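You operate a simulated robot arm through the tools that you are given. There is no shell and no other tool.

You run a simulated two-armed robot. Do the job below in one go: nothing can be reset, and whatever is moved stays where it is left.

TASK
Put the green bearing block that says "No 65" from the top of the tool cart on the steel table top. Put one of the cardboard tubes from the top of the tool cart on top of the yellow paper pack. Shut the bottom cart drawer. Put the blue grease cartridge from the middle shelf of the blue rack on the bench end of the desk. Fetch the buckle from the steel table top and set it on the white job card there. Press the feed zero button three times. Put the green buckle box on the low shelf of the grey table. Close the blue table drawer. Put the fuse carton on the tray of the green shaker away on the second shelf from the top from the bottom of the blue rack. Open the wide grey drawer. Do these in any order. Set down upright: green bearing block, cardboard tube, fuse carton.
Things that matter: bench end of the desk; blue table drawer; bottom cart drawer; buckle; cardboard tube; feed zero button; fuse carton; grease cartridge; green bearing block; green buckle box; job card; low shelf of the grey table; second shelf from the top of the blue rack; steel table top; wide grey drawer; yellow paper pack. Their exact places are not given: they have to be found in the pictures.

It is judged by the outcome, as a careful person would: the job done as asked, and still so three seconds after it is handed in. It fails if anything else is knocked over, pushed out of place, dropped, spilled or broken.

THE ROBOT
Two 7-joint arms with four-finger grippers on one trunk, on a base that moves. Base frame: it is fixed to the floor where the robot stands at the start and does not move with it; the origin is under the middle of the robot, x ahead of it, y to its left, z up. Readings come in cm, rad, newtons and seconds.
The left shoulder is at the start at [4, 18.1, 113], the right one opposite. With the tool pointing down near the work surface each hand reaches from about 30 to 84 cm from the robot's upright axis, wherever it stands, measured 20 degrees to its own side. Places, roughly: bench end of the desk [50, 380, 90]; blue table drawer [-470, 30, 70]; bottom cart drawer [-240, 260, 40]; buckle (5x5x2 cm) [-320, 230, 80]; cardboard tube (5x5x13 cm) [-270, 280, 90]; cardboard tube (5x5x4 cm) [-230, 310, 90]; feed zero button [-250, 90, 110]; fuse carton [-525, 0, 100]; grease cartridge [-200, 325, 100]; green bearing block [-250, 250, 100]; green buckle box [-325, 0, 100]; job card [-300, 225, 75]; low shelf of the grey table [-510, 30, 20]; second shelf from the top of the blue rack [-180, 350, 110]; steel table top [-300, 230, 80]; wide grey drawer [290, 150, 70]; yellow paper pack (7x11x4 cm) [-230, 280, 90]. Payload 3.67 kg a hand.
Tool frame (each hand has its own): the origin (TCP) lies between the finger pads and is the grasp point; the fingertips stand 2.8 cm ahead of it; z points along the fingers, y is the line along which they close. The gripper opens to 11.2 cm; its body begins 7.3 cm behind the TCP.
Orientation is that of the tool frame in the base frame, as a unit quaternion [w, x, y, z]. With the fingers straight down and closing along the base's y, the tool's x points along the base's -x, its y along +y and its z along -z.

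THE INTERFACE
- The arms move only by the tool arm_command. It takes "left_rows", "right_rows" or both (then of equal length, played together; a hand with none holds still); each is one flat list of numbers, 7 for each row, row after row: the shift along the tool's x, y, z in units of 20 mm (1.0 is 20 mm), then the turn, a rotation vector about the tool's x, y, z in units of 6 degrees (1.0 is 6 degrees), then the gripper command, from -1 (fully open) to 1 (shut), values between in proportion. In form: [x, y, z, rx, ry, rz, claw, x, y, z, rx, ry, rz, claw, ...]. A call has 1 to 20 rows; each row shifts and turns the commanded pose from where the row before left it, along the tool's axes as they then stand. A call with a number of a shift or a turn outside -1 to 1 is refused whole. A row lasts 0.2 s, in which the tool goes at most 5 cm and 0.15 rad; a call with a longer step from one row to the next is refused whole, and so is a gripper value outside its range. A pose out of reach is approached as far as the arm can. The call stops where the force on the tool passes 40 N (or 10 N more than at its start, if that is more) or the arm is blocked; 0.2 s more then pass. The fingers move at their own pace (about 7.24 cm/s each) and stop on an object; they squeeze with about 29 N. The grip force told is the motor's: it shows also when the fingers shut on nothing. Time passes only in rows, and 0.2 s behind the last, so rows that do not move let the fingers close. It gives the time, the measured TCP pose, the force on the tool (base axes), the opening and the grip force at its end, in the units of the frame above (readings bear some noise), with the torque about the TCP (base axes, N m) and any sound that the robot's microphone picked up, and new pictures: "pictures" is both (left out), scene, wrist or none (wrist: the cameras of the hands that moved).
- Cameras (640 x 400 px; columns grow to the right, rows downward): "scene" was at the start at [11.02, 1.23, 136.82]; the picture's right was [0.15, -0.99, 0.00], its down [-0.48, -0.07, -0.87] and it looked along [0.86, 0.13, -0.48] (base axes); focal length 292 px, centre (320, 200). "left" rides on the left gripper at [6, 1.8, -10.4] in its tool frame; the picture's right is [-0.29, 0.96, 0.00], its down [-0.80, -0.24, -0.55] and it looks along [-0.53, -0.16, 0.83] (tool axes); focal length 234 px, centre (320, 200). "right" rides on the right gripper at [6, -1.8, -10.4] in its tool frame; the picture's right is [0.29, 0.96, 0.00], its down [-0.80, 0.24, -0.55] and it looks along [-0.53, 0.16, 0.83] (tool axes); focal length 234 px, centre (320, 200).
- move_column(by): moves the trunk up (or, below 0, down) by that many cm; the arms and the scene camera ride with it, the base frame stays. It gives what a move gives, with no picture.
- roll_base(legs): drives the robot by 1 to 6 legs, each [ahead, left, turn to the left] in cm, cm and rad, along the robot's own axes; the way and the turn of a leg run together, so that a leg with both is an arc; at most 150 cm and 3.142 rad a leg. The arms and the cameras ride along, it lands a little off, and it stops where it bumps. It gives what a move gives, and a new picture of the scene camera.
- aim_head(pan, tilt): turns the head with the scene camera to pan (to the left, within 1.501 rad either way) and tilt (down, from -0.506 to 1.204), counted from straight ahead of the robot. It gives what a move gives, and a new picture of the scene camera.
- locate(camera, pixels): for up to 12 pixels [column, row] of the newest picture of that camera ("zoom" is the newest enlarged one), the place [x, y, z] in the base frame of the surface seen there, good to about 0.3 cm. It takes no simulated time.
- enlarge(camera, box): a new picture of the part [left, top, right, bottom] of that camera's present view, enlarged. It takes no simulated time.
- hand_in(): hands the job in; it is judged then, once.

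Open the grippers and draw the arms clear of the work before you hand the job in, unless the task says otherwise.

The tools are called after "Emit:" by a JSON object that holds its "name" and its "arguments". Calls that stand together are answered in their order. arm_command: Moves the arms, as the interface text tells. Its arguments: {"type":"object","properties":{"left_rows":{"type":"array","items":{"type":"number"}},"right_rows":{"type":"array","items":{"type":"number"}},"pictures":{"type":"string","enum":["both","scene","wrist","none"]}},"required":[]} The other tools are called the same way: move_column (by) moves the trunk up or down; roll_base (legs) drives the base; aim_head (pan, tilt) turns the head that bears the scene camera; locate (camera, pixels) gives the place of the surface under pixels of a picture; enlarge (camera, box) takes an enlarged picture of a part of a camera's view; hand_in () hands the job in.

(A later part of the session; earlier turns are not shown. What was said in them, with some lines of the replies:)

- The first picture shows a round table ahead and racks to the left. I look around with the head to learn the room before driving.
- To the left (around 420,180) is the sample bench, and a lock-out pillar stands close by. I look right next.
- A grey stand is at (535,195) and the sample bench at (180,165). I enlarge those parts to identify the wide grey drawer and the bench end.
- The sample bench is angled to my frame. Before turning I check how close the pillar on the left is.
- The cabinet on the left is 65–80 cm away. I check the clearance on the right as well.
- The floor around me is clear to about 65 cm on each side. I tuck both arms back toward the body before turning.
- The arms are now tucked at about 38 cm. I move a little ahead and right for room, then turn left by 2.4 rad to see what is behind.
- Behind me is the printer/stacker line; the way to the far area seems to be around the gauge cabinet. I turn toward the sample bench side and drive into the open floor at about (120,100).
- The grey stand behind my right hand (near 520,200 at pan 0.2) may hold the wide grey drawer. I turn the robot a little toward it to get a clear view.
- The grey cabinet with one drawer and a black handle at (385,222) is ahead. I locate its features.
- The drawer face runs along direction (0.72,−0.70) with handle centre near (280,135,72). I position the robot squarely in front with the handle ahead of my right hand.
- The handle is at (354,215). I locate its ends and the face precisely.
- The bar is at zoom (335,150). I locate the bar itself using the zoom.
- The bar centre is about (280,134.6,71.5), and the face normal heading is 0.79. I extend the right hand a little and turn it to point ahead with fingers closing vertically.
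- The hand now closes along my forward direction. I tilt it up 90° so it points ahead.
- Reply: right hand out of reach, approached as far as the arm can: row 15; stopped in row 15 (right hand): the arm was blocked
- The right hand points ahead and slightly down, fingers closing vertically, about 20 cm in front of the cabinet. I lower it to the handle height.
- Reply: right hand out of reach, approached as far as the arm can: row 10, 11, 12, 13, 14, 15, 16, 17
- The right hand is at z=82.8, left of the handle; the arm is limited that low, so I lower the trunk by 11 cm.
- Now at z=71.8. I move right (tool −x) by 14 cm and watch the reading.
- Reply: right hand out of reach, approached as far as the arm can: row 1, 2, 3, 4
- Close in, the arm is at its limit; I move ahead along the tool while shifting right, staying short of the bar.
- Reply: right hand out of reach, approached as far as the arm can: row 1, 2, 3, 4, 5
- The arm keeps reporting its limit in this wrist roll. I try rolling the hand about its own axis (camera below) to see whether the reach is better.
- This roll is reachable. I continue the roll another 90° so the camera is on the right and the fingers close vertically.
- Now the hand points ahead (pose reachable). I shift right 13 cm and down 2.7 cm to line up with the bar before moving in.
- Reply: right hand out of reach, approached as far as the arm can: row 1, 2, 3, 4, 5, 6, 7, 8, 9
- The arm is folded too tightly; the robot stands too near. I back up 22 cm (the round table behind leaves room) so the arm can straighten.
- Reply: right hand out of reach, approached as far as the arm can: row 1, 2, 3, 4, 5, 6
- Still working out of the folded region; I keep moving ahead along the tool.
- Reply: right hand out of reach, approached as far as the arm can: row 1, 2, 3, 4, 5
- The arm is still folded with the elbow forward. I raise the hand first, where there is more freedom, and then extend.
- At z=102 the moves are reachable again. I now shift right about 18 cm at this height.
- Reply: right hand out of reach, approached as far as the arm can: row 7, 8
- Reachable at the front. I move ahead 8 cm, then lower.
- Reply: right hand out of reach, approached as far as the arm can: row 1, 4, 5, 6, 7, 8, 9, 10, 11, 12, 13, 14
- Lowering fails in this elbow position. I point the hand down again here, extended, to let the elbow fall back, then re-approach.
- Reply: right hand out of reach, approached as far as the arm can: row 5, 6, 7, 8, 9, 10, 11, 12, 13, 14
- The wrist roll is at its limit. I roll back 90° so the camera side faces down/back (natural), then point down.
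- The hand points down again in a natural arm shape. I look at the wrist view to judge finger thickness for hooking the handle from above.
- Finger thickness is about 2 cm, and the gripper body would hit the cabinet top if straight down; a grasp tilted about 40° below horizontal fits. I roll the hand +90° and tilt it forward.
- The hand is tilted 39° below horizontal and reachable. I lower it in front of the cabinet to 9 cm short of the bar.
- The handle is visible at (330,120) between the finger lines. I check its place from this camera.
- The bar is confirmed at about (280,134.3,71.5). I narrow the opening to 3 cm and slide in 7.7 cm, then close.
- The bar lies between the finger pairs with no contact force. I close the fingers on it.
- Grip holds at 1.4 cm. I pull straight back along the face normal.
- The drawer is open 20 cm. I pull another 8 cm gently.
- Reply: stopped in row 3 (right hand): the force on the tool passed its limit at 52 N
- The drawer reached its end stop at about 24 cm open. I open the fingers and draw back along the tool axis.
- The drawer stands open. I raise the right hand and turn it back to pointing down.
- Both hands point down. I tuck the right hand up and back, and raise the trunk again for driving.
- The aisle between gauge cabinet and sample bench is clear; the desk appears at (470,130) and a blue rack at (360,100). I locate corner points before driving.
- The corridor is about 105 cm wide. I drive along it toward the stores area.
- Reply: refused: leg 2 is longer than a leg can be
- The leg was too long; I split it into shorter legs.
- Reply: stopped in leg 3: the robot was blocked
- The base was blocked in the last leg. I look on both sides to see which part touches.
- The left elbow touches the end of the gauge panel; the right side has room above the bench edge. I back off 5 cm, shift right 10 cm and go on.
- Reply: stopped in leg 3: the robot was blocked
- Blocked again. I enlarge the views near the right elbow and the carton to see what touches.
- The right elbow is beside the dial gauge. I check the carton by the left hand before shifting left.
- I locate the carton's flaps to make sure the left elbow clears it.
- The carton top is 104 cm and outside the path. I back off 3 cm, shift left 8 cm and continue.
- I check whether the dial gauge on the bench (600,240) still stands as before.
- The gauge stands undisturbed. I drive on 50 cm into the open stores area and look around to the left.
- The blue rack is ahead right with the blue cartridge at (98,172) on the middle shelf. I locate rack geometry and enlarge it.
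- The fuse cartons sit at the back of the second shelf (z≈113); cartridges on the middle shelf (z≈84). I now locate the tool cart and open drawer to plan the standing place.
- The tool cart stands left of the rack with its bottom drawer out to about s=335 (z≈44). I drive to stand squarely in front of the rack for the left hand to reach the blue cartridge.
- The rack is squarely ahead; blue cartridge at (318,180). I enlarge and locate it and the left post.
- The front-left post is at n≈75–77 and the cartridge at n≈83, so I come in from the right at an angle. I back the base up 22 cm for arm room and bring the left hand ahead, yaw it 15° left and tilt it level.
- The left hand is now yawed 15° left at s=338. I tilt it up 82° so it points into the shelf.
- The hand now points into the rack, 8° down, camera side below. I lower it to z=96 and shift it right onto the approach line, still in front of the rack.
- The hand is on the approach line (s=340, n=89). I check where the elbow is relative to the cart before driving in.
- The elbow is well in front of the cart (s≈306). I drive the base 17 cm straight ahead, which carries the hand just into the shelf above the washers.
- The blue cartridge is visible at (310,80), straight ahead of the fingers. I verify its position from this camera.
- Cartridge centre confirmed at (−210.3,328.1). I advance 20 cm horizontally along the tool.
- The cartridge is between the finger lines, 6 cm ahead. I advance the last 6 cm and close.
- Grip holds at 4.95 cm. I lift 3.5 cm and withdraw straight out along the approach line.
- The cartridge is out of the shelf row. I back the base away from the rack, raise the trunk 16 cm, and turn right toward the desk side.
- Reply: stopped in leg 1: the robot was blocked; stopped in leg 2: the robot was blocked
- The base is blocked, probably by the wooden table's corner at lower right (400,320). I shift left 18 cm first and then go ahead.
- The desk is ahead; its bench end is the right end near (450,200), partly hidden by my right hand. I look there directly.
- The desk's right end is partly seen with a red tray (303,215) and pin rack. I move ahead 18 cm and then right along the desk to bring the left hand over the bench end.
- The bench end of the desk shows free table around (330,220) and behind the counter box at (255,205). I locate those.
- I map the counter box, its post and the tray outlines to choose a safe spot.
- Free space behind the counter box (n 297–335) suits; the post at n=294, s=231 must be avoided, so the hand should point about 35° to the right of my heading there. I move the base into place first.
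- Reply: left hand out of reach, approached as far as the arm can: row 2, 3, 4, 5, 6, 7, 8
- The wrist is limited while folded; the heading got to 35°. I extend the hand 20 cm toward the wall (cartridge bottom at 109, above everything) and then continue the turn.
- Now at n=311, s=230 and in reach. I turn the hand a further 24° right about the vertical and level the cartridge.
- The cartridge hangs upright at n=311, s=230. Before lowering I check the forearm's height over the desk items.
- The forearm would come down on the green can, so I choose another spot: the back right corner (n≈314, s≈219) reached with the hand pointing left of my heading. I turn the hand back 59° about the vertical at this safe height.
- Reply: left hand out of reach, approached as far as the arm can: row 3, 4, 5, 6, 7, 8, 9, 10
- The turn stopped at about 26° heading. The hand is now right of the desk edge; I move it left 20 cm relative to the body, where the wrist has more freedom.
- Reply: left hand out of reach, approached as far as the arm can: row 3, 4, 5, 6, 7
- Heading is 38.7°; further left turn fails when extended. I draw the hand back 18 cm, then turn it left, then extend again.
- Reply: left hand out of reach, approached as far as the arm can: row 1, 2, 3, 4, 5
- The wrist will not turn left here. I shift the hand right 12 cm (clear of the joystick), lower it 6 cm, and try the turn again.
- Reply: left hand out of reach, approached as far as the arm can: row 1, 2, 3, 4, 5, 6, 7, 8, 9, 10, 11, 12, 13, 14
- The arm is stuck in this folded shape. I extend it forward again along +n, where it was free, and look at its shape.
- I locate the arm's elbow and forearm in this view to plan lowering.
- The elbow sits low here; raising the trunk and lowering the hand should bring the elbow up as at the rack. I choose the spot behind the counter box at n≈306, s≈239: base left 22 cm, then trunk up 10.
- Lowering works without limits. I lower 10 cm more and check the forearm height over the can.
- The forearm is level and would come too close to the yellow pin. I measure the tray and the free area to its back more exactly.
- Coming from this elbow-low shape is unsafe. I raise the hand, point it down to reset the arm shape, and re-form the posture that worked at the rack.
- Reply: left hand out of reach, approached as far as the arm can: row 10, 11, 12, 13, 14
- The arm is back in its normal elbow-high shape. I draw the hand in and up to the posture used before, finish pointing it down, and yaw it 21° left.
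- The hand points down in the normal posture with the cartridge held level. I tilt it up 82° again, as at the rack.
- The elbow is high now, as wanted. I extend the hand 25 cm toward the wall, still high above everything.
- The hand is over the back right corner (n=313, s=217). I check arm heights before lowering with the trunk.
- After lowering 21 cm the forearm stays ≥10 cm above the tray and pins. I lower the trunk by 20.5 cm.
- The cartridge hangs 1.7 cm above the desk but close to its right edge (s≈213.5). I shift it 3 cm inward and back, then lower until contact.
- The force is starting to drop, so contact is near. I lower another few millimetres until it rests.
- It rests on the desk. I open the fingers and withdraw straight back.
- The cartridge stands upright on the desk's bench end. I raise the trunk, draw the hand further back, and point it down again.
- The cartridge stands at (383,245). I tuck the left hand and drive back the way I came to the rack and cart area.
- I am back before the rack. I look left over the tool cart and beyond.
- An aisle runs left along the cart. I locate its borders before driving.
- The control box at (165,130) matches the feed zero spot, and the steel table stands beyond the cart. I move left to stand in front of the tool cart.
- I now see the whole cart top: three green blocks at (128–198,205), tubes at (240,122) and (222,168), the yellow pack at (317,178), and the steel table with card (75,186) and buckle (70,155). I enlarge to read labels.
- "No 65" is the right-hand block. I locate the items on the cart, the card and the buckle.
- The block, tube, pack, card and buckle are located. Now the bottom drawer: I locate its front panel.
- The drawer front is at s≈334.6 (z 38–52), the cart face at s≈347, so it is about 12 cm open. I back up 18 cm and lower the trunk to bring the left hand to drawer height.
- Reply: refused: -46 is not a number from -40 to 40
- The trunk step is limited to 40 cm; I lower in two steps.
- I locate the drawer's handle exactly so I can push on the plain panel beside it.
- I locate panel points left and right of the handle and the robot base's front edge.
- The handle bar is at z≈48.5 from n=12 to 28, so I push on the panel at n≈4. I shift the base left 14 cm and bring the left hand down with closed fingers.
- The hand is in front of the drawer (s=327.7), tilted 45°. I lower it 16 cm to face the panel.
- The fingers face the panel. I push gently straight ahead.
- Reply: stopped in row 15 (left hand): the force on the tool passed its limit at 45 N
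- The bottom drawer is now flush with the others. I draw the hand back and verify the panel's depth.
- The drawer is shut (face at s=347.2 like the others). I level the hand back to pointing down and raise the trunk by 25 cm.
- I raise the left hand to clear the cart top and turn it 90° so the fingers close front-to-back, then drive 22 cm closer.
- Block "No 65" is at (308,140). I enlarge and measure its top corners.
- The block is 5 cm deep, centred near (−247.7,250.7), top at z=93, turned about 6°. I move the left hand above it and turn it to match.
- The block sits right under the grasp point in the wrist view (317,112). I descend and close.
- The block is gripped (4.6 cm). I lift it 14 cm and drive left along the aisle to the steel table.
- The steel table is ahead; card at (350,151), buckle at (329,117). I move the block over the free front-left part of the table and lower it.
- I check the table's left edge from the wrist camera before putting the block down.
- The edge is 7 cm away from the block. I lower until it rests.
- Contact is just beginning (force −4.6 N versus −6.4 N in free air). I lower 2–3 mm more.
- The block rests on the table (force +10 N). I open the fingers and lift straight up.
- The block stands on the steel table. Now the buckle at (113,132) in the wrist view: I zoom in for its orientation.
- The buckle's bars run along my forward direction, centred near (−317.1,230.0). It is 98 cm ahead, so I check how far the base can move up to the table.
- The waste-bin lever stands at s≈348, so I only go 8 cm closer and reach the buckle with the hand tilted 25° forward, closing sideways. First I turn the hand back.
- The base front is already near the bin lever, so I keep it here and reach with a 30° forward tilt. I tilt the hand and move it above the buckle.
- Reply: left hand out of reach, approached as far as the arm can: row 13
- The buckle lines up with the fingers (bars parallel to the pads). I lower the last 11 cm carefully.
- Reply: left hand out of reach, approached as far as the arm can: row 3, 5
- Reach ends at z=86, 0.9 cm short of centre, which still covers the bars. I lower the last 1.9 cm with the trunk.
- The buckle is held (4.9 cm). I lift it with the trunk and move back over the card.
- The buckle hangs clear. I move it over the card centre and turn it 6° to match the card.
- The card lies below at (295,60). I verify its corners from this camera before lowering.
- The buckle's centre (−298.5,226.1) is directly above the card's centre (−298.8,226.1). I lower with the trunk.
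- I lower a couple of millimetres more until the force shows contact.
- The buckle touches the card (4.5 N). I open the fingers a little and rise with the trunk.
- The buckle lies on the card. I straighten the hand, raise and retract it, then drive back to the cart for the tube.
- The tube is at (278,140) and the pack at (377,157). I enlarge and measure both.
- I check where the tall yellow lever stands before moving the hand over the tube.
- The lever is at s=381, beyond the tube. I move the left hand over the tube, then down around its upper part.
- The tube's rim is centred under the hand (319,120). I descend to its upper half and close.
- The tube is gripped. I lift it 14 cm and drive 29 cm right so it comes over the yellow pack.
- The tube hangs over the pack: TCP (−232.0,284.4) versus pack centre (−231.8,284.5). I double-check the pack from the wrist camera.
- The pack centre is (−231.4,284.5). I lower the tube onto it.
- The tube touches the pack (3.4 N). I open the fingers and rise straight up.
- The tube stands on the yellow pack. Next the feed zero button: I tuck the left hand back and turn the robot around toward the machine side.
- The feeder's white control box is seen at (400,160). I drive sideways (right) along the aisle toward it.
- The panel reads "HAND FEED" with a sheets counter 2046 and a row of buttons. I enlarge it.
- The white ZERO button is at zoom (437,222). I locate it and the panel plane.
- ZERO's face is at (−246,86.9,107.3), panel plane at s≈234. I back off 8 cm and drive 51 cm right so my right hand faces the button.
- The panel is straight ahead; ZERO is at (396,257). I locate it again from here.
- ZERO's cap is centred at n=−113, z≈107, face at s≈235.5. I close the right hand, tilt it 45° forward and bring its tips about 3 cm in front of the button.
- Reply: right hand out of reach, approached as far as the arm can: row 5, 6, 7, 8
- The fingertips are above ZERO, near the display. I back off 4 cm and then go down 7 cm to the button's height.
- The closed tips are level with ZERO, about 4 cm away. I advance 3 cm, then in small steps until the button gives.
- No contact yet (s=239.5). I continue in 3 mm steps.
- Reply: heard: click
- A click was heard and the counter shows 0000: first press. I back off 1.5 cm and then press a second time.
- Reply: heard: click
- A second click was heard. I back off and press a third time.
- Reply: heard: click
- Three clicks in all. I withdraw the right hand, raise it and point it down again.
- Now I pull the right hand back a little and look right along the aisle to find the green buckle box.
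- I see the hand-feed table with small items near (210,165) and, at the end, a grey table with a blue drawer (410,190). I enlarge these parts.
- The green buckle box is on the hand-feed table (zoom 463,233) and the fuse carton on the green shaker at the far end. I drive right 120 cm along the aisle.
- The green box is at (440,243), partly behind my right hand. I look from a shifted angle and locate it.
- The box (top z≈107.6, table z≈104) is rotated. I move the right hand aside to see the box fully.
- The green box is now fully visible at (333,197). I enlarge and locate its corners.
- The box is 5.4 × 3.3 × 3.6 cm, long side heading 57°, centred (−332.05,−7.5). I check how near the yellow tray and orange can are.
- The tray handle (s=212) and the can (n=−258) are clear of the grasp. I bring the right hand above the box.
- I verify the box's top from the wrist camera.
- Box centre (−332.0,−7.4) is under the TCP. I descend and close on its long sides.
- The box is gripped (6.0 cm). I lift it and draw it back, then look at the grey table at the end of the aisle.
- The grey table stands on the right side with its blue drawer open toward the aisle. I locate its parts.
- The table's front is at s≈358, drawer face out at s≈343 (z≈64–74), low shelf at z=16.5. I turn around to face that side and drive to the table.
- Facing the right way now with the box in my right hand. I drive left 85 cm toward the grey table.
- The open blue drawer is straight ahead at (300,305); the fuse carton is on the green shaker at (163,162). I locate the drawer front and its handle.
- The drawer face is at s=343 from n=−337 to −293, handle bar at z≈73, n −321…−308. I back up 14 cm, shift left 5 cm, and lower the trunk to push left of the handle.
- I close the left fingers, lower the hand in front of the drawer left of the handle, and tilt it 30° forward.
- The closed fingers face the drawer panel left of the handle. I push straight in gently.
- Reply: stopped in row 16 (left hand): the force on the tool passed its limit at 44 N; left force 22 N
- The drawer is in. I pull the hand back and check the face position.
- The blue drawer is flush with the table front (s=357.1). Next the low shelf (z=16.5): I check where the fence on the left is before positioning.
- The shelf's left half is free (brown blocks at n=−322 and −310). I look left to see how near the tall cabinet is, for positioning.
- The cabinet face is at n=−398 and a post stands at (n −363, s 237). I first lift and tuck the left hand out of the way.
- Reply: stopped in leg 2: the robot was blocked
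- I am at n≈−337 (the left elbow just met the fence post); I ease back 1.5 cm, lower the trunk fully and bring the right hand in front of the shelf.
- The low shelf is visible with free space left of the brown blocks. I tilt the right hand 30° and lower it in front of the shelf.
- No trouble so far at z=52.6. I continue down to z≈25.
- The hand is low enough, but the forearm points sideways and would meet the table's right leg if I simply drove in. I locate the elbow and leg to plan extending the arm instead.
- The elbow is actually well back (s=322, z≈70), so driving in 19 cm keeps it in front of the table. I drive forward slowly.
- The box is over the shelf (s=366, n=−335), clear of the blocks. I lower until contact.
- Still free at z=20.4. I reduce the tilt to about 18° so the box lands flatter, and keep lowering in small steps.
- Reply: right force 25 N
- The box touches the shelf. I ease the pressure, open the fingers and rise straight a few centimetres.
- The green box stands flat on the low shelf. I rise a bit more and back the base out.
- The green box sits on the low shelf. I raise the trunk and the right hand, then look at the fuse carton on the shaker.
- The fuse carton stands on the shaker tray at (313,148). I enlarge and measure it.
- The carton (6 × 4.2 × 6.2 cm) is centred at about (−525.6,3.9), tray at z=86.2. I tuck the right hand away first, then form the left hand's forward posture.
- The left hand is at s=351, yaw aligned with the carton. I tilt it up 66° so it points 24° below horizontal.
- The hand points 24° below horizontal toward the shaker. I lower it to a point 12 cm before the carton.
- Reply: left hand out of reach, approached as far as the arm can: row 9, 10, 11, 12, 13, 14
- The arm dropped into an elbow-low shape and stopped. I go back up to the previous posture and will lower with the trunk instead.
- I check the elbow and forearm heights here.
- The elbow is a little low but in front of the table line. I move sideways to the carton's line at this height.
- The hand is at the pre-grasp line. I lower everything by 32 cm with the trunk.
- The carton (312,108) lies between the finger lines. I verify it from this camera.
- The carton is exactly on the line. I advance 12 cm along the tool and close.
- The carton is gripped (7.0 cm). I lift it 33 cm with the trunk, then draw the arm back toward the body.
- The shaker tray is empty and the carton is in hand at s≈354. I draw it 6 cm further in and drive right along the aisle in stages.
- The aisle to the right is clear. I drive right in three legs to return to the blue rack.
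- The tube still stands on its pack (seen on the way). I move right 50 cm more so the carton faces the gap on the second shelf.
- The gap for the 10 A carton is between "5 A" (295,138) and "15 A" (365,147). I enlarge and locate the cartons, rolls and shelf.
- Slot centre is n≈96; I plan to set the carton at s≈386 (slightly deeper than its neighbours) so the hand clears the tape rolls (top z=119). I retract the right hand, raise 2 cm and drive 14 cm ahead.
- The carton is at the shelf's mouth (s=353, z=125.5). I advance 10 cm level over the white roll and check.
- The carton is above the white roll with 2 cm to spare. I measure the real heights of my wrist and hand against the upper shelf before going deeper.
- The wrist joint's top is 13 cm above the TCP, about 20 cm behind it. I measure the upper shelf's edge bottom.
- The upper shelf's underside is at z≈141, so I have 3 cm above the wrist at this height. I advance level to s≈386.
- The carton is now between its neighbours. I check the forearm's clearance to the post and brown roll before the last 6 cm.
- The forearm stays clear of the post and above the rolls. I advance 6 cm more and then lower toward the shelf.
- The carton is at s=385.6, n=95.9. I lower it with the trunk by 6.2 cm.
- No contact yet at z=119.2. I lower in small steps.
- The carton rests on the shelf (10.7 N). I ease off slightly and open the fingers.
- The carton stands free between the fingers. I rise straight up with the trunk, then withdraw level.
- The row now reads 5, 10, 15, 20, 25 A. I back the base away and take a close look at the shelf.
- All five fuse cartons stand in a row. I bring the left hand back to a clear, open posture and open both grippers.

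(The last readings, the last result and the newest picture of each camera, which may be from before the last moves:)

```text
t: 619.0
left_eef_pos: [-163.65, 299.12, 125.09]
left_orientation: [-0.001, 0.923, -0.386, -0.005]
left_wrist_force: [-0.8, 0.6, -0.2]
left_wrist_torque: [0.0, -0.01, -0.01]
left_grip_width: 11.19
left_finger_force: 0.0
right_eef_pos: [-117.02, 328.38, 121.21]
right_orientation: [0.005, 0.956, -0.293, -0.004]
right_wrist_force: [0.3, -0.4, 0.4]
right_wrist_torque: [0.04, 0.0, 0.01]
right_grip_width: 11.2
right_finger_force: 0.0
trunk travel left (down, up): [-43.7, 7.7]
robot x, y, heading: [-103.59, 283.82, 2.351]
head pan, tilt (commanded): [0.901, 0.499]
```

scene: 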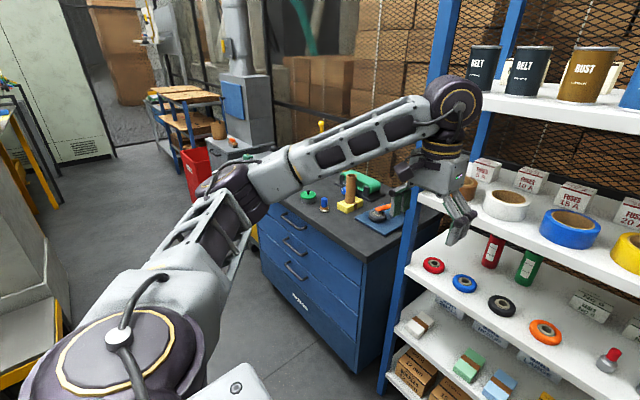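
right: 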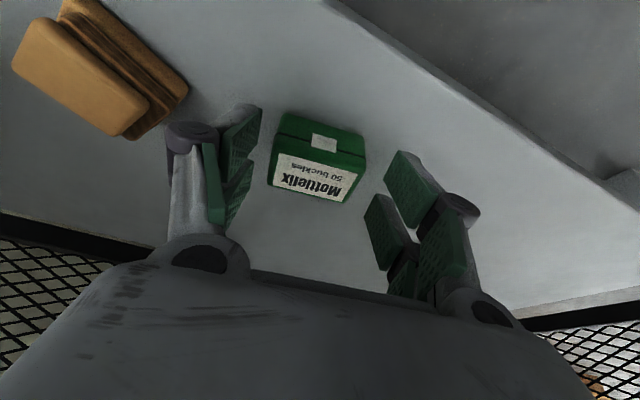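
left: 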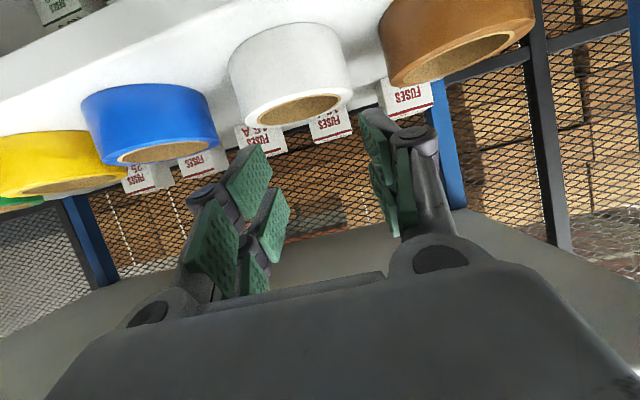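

The tube stands on the yellow pack and the cart drawers are shut. I take one last look at the desk's bench end.

Emit:
{"name": "aim_head", "arguments": {"pan": -1.4, "tilt": 0.3}}

Emit:
{"name": "enlarge", "arguments": {"camera": "scene", "box": [180, 120, 500, 320]}}

```text
t: 621.1
left_eef_pos: [-163.56, 299.17, 125.13]
left_orientation: [0.0, 0.923, -0.386, -0.005]
left_wrist_force: [0.0, -0.3, 0.2]
left_wrist_torque: [-0.03, 0.05, 0.0]
left_grip_width: 11.21
left_finger_force: 0.0
right_eef_pos: [-117.1, 328.34, 121.07]
right_orientation: [0.006, 0.956, -0.292, -0.004]
right_wrist_force: [0.1, 0.2, 0.3]
right_wrist_torque: [-0.04, -0.01, -0.02]
right_grip_width: 11.21
right_finger_force: 0.1
trunk travel left (down, up): [-43.7, 7.7]
robot x, y, heading: [-103.64, 284.06, 2.355]
head pan, tilt (commanded): [-1.4, 0.3]
```

scene: 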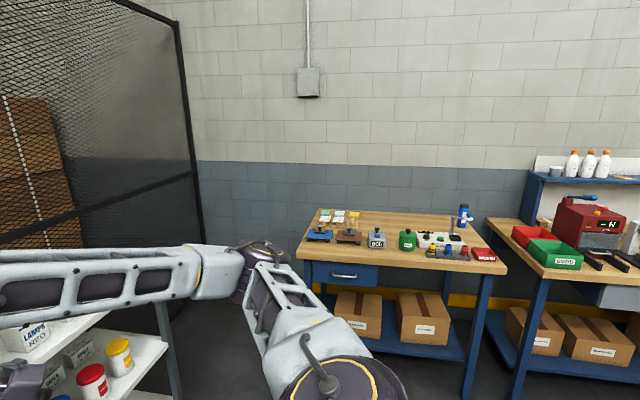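

```text
2.00 times, centred on (340, 220) of scene
```

zoom: 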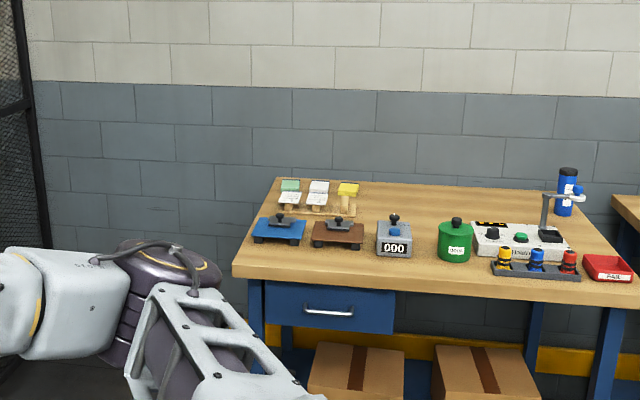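

The cartridge stands upright on the desk. For certainty I shift left and look once more at the steel table.

Emit:
{"name": "roll_base", "arguments": {"legs": [[0, 75, 0]]}}

Emit:
{"name": "aim_head", "arguments": {"pan": 0.75, "tilt": 0.55}}

Emit:
{"name": "enlarge", "arguments": {"camera": "scene", "box": [100, 80, 420, 280]}}

```text
t: 625.3
left_eef_pos: [-217.65, 246.21, 125.27]
left_orientation: [-0.001, 0.92, -0.391, -0.004]
left_wrist_force: [-1.1, -0.1, -0.3]
left_wrist_torque: [-0.01, 0.0, -0.02]
left_grip_width: 11.22
left_finger_force: 0.1
right_eef_pos: [-170.93, 275.07, 121.11]
right_orientation: [0.006, 0.955, -0.298, -0.004]
right_wrist_force: [0.0, -0.4, -0.1]
right_wrist_torque: [-0.01, 0.01, -0.01]
right_grip_width: 11.18
right_finger_force: 0.0
trunk travel left (down, up): [-43.7, 7.7]
robot x, y, heading: [-158.14, 230.13, 2.342]
head pan, tilt (commanded): [-1.4, 0.3]
```

scene: 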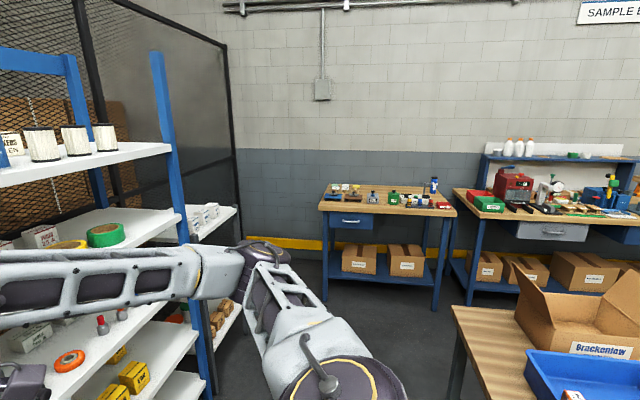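

```text
t: 627.4
left_eef_pos: [-217.71, 246.14, 125.01]
left_orientation: [-0.002, 0.92, -0.391, -0.004]
left_wrist_force: [0.0, -0.1, -0.9]
left_wrist_torque: [0.0, -0.01, 0.0]
left_grip_width: 11.17
left_finger_force: 0.1
right_eef_pos: [-170.95, 274.91, 121.29]
right_orientation: [0.007, 0.955, -0.298, -0.004]
right_wrist_force: [-0.6, 0.6, -0.2]
right_wrist_torque: [0.0, 0.0, 0.01]
right_grip_width: 11.21
right_finger_force: 0.1
trunk travel left (down, up): [-43.7, 7.7]
robot x, y, heading: [-158.39, 230.0, 2.345]
head pan, tilt (commanded): [0.75, 0.55]
```

scene: 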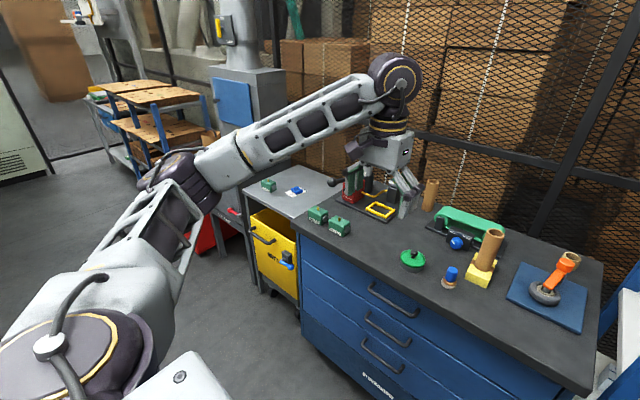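

```text
2.00 times, centred on (260, 180) of scene
```

zoom: 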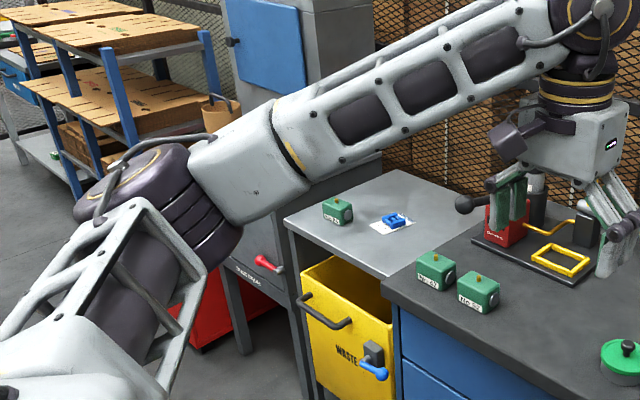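

Everything is in place: block and buckle on the steel table, tube on the pack, drawers shut, grippers open and arms clear. I hand the job in.

Emit:
{"name": "hand_in", "arguments": {}}

```text
The job is handed in.
```

All ten jobs are done and the work is handed in. I checked each by camera, sound or force reading as I finished it, and looked again at the cart, desk, rack and steel table just before handing in.

- **Bearing block "No 65":** standing upright on the steel table top.
- **Cardboard tube:** one of the tall tubes stands upright on the yellow paper pack.
- **Bottom cart drawer:** shut, flush with the other drawers.
- **Grease cartridge:** the blue one stands upright on the desk, 6–7 cm in from the end nearest the sample bench.
- **Buckle:** lying on the white job card, centred.
- **Feed zero:** I pressed ZERO on the hand-feed panel three times. I heard three clicks and the counter went from 2046 to 0000. The Quillaby feed on the grey cabinet also has a "zero" button; I left it alone because your rough position matched the hand-feed panel.
- **Green buckle box:** on the low shelf of the grey table, left of the two brown blocks.
- **Blue table drawer:** closed, flush with the table front.
- **Fuse carton:** the 10 A carton stands upright on the second shelf from the top of the blue rack, in the gap between 5 A and 15 A. Your wording "from the top from the bottom" was unclear, so I went by the shelf named in your list. It sits about 1 to 2 cm deeper than its neighbours.
- **Wide grey drawer:** pulled open about 24 cm, to its stop.

While driving, the robot was blocked several times. The left elbow met the end of the gauge panel once and stopped against the fence by the grey table once, and the right elbow stopped beside the dial gauge on the sample bench. The gauge still stood upright when I looked afterwards, and nothing looked moved or knocked over in the pictures I took.
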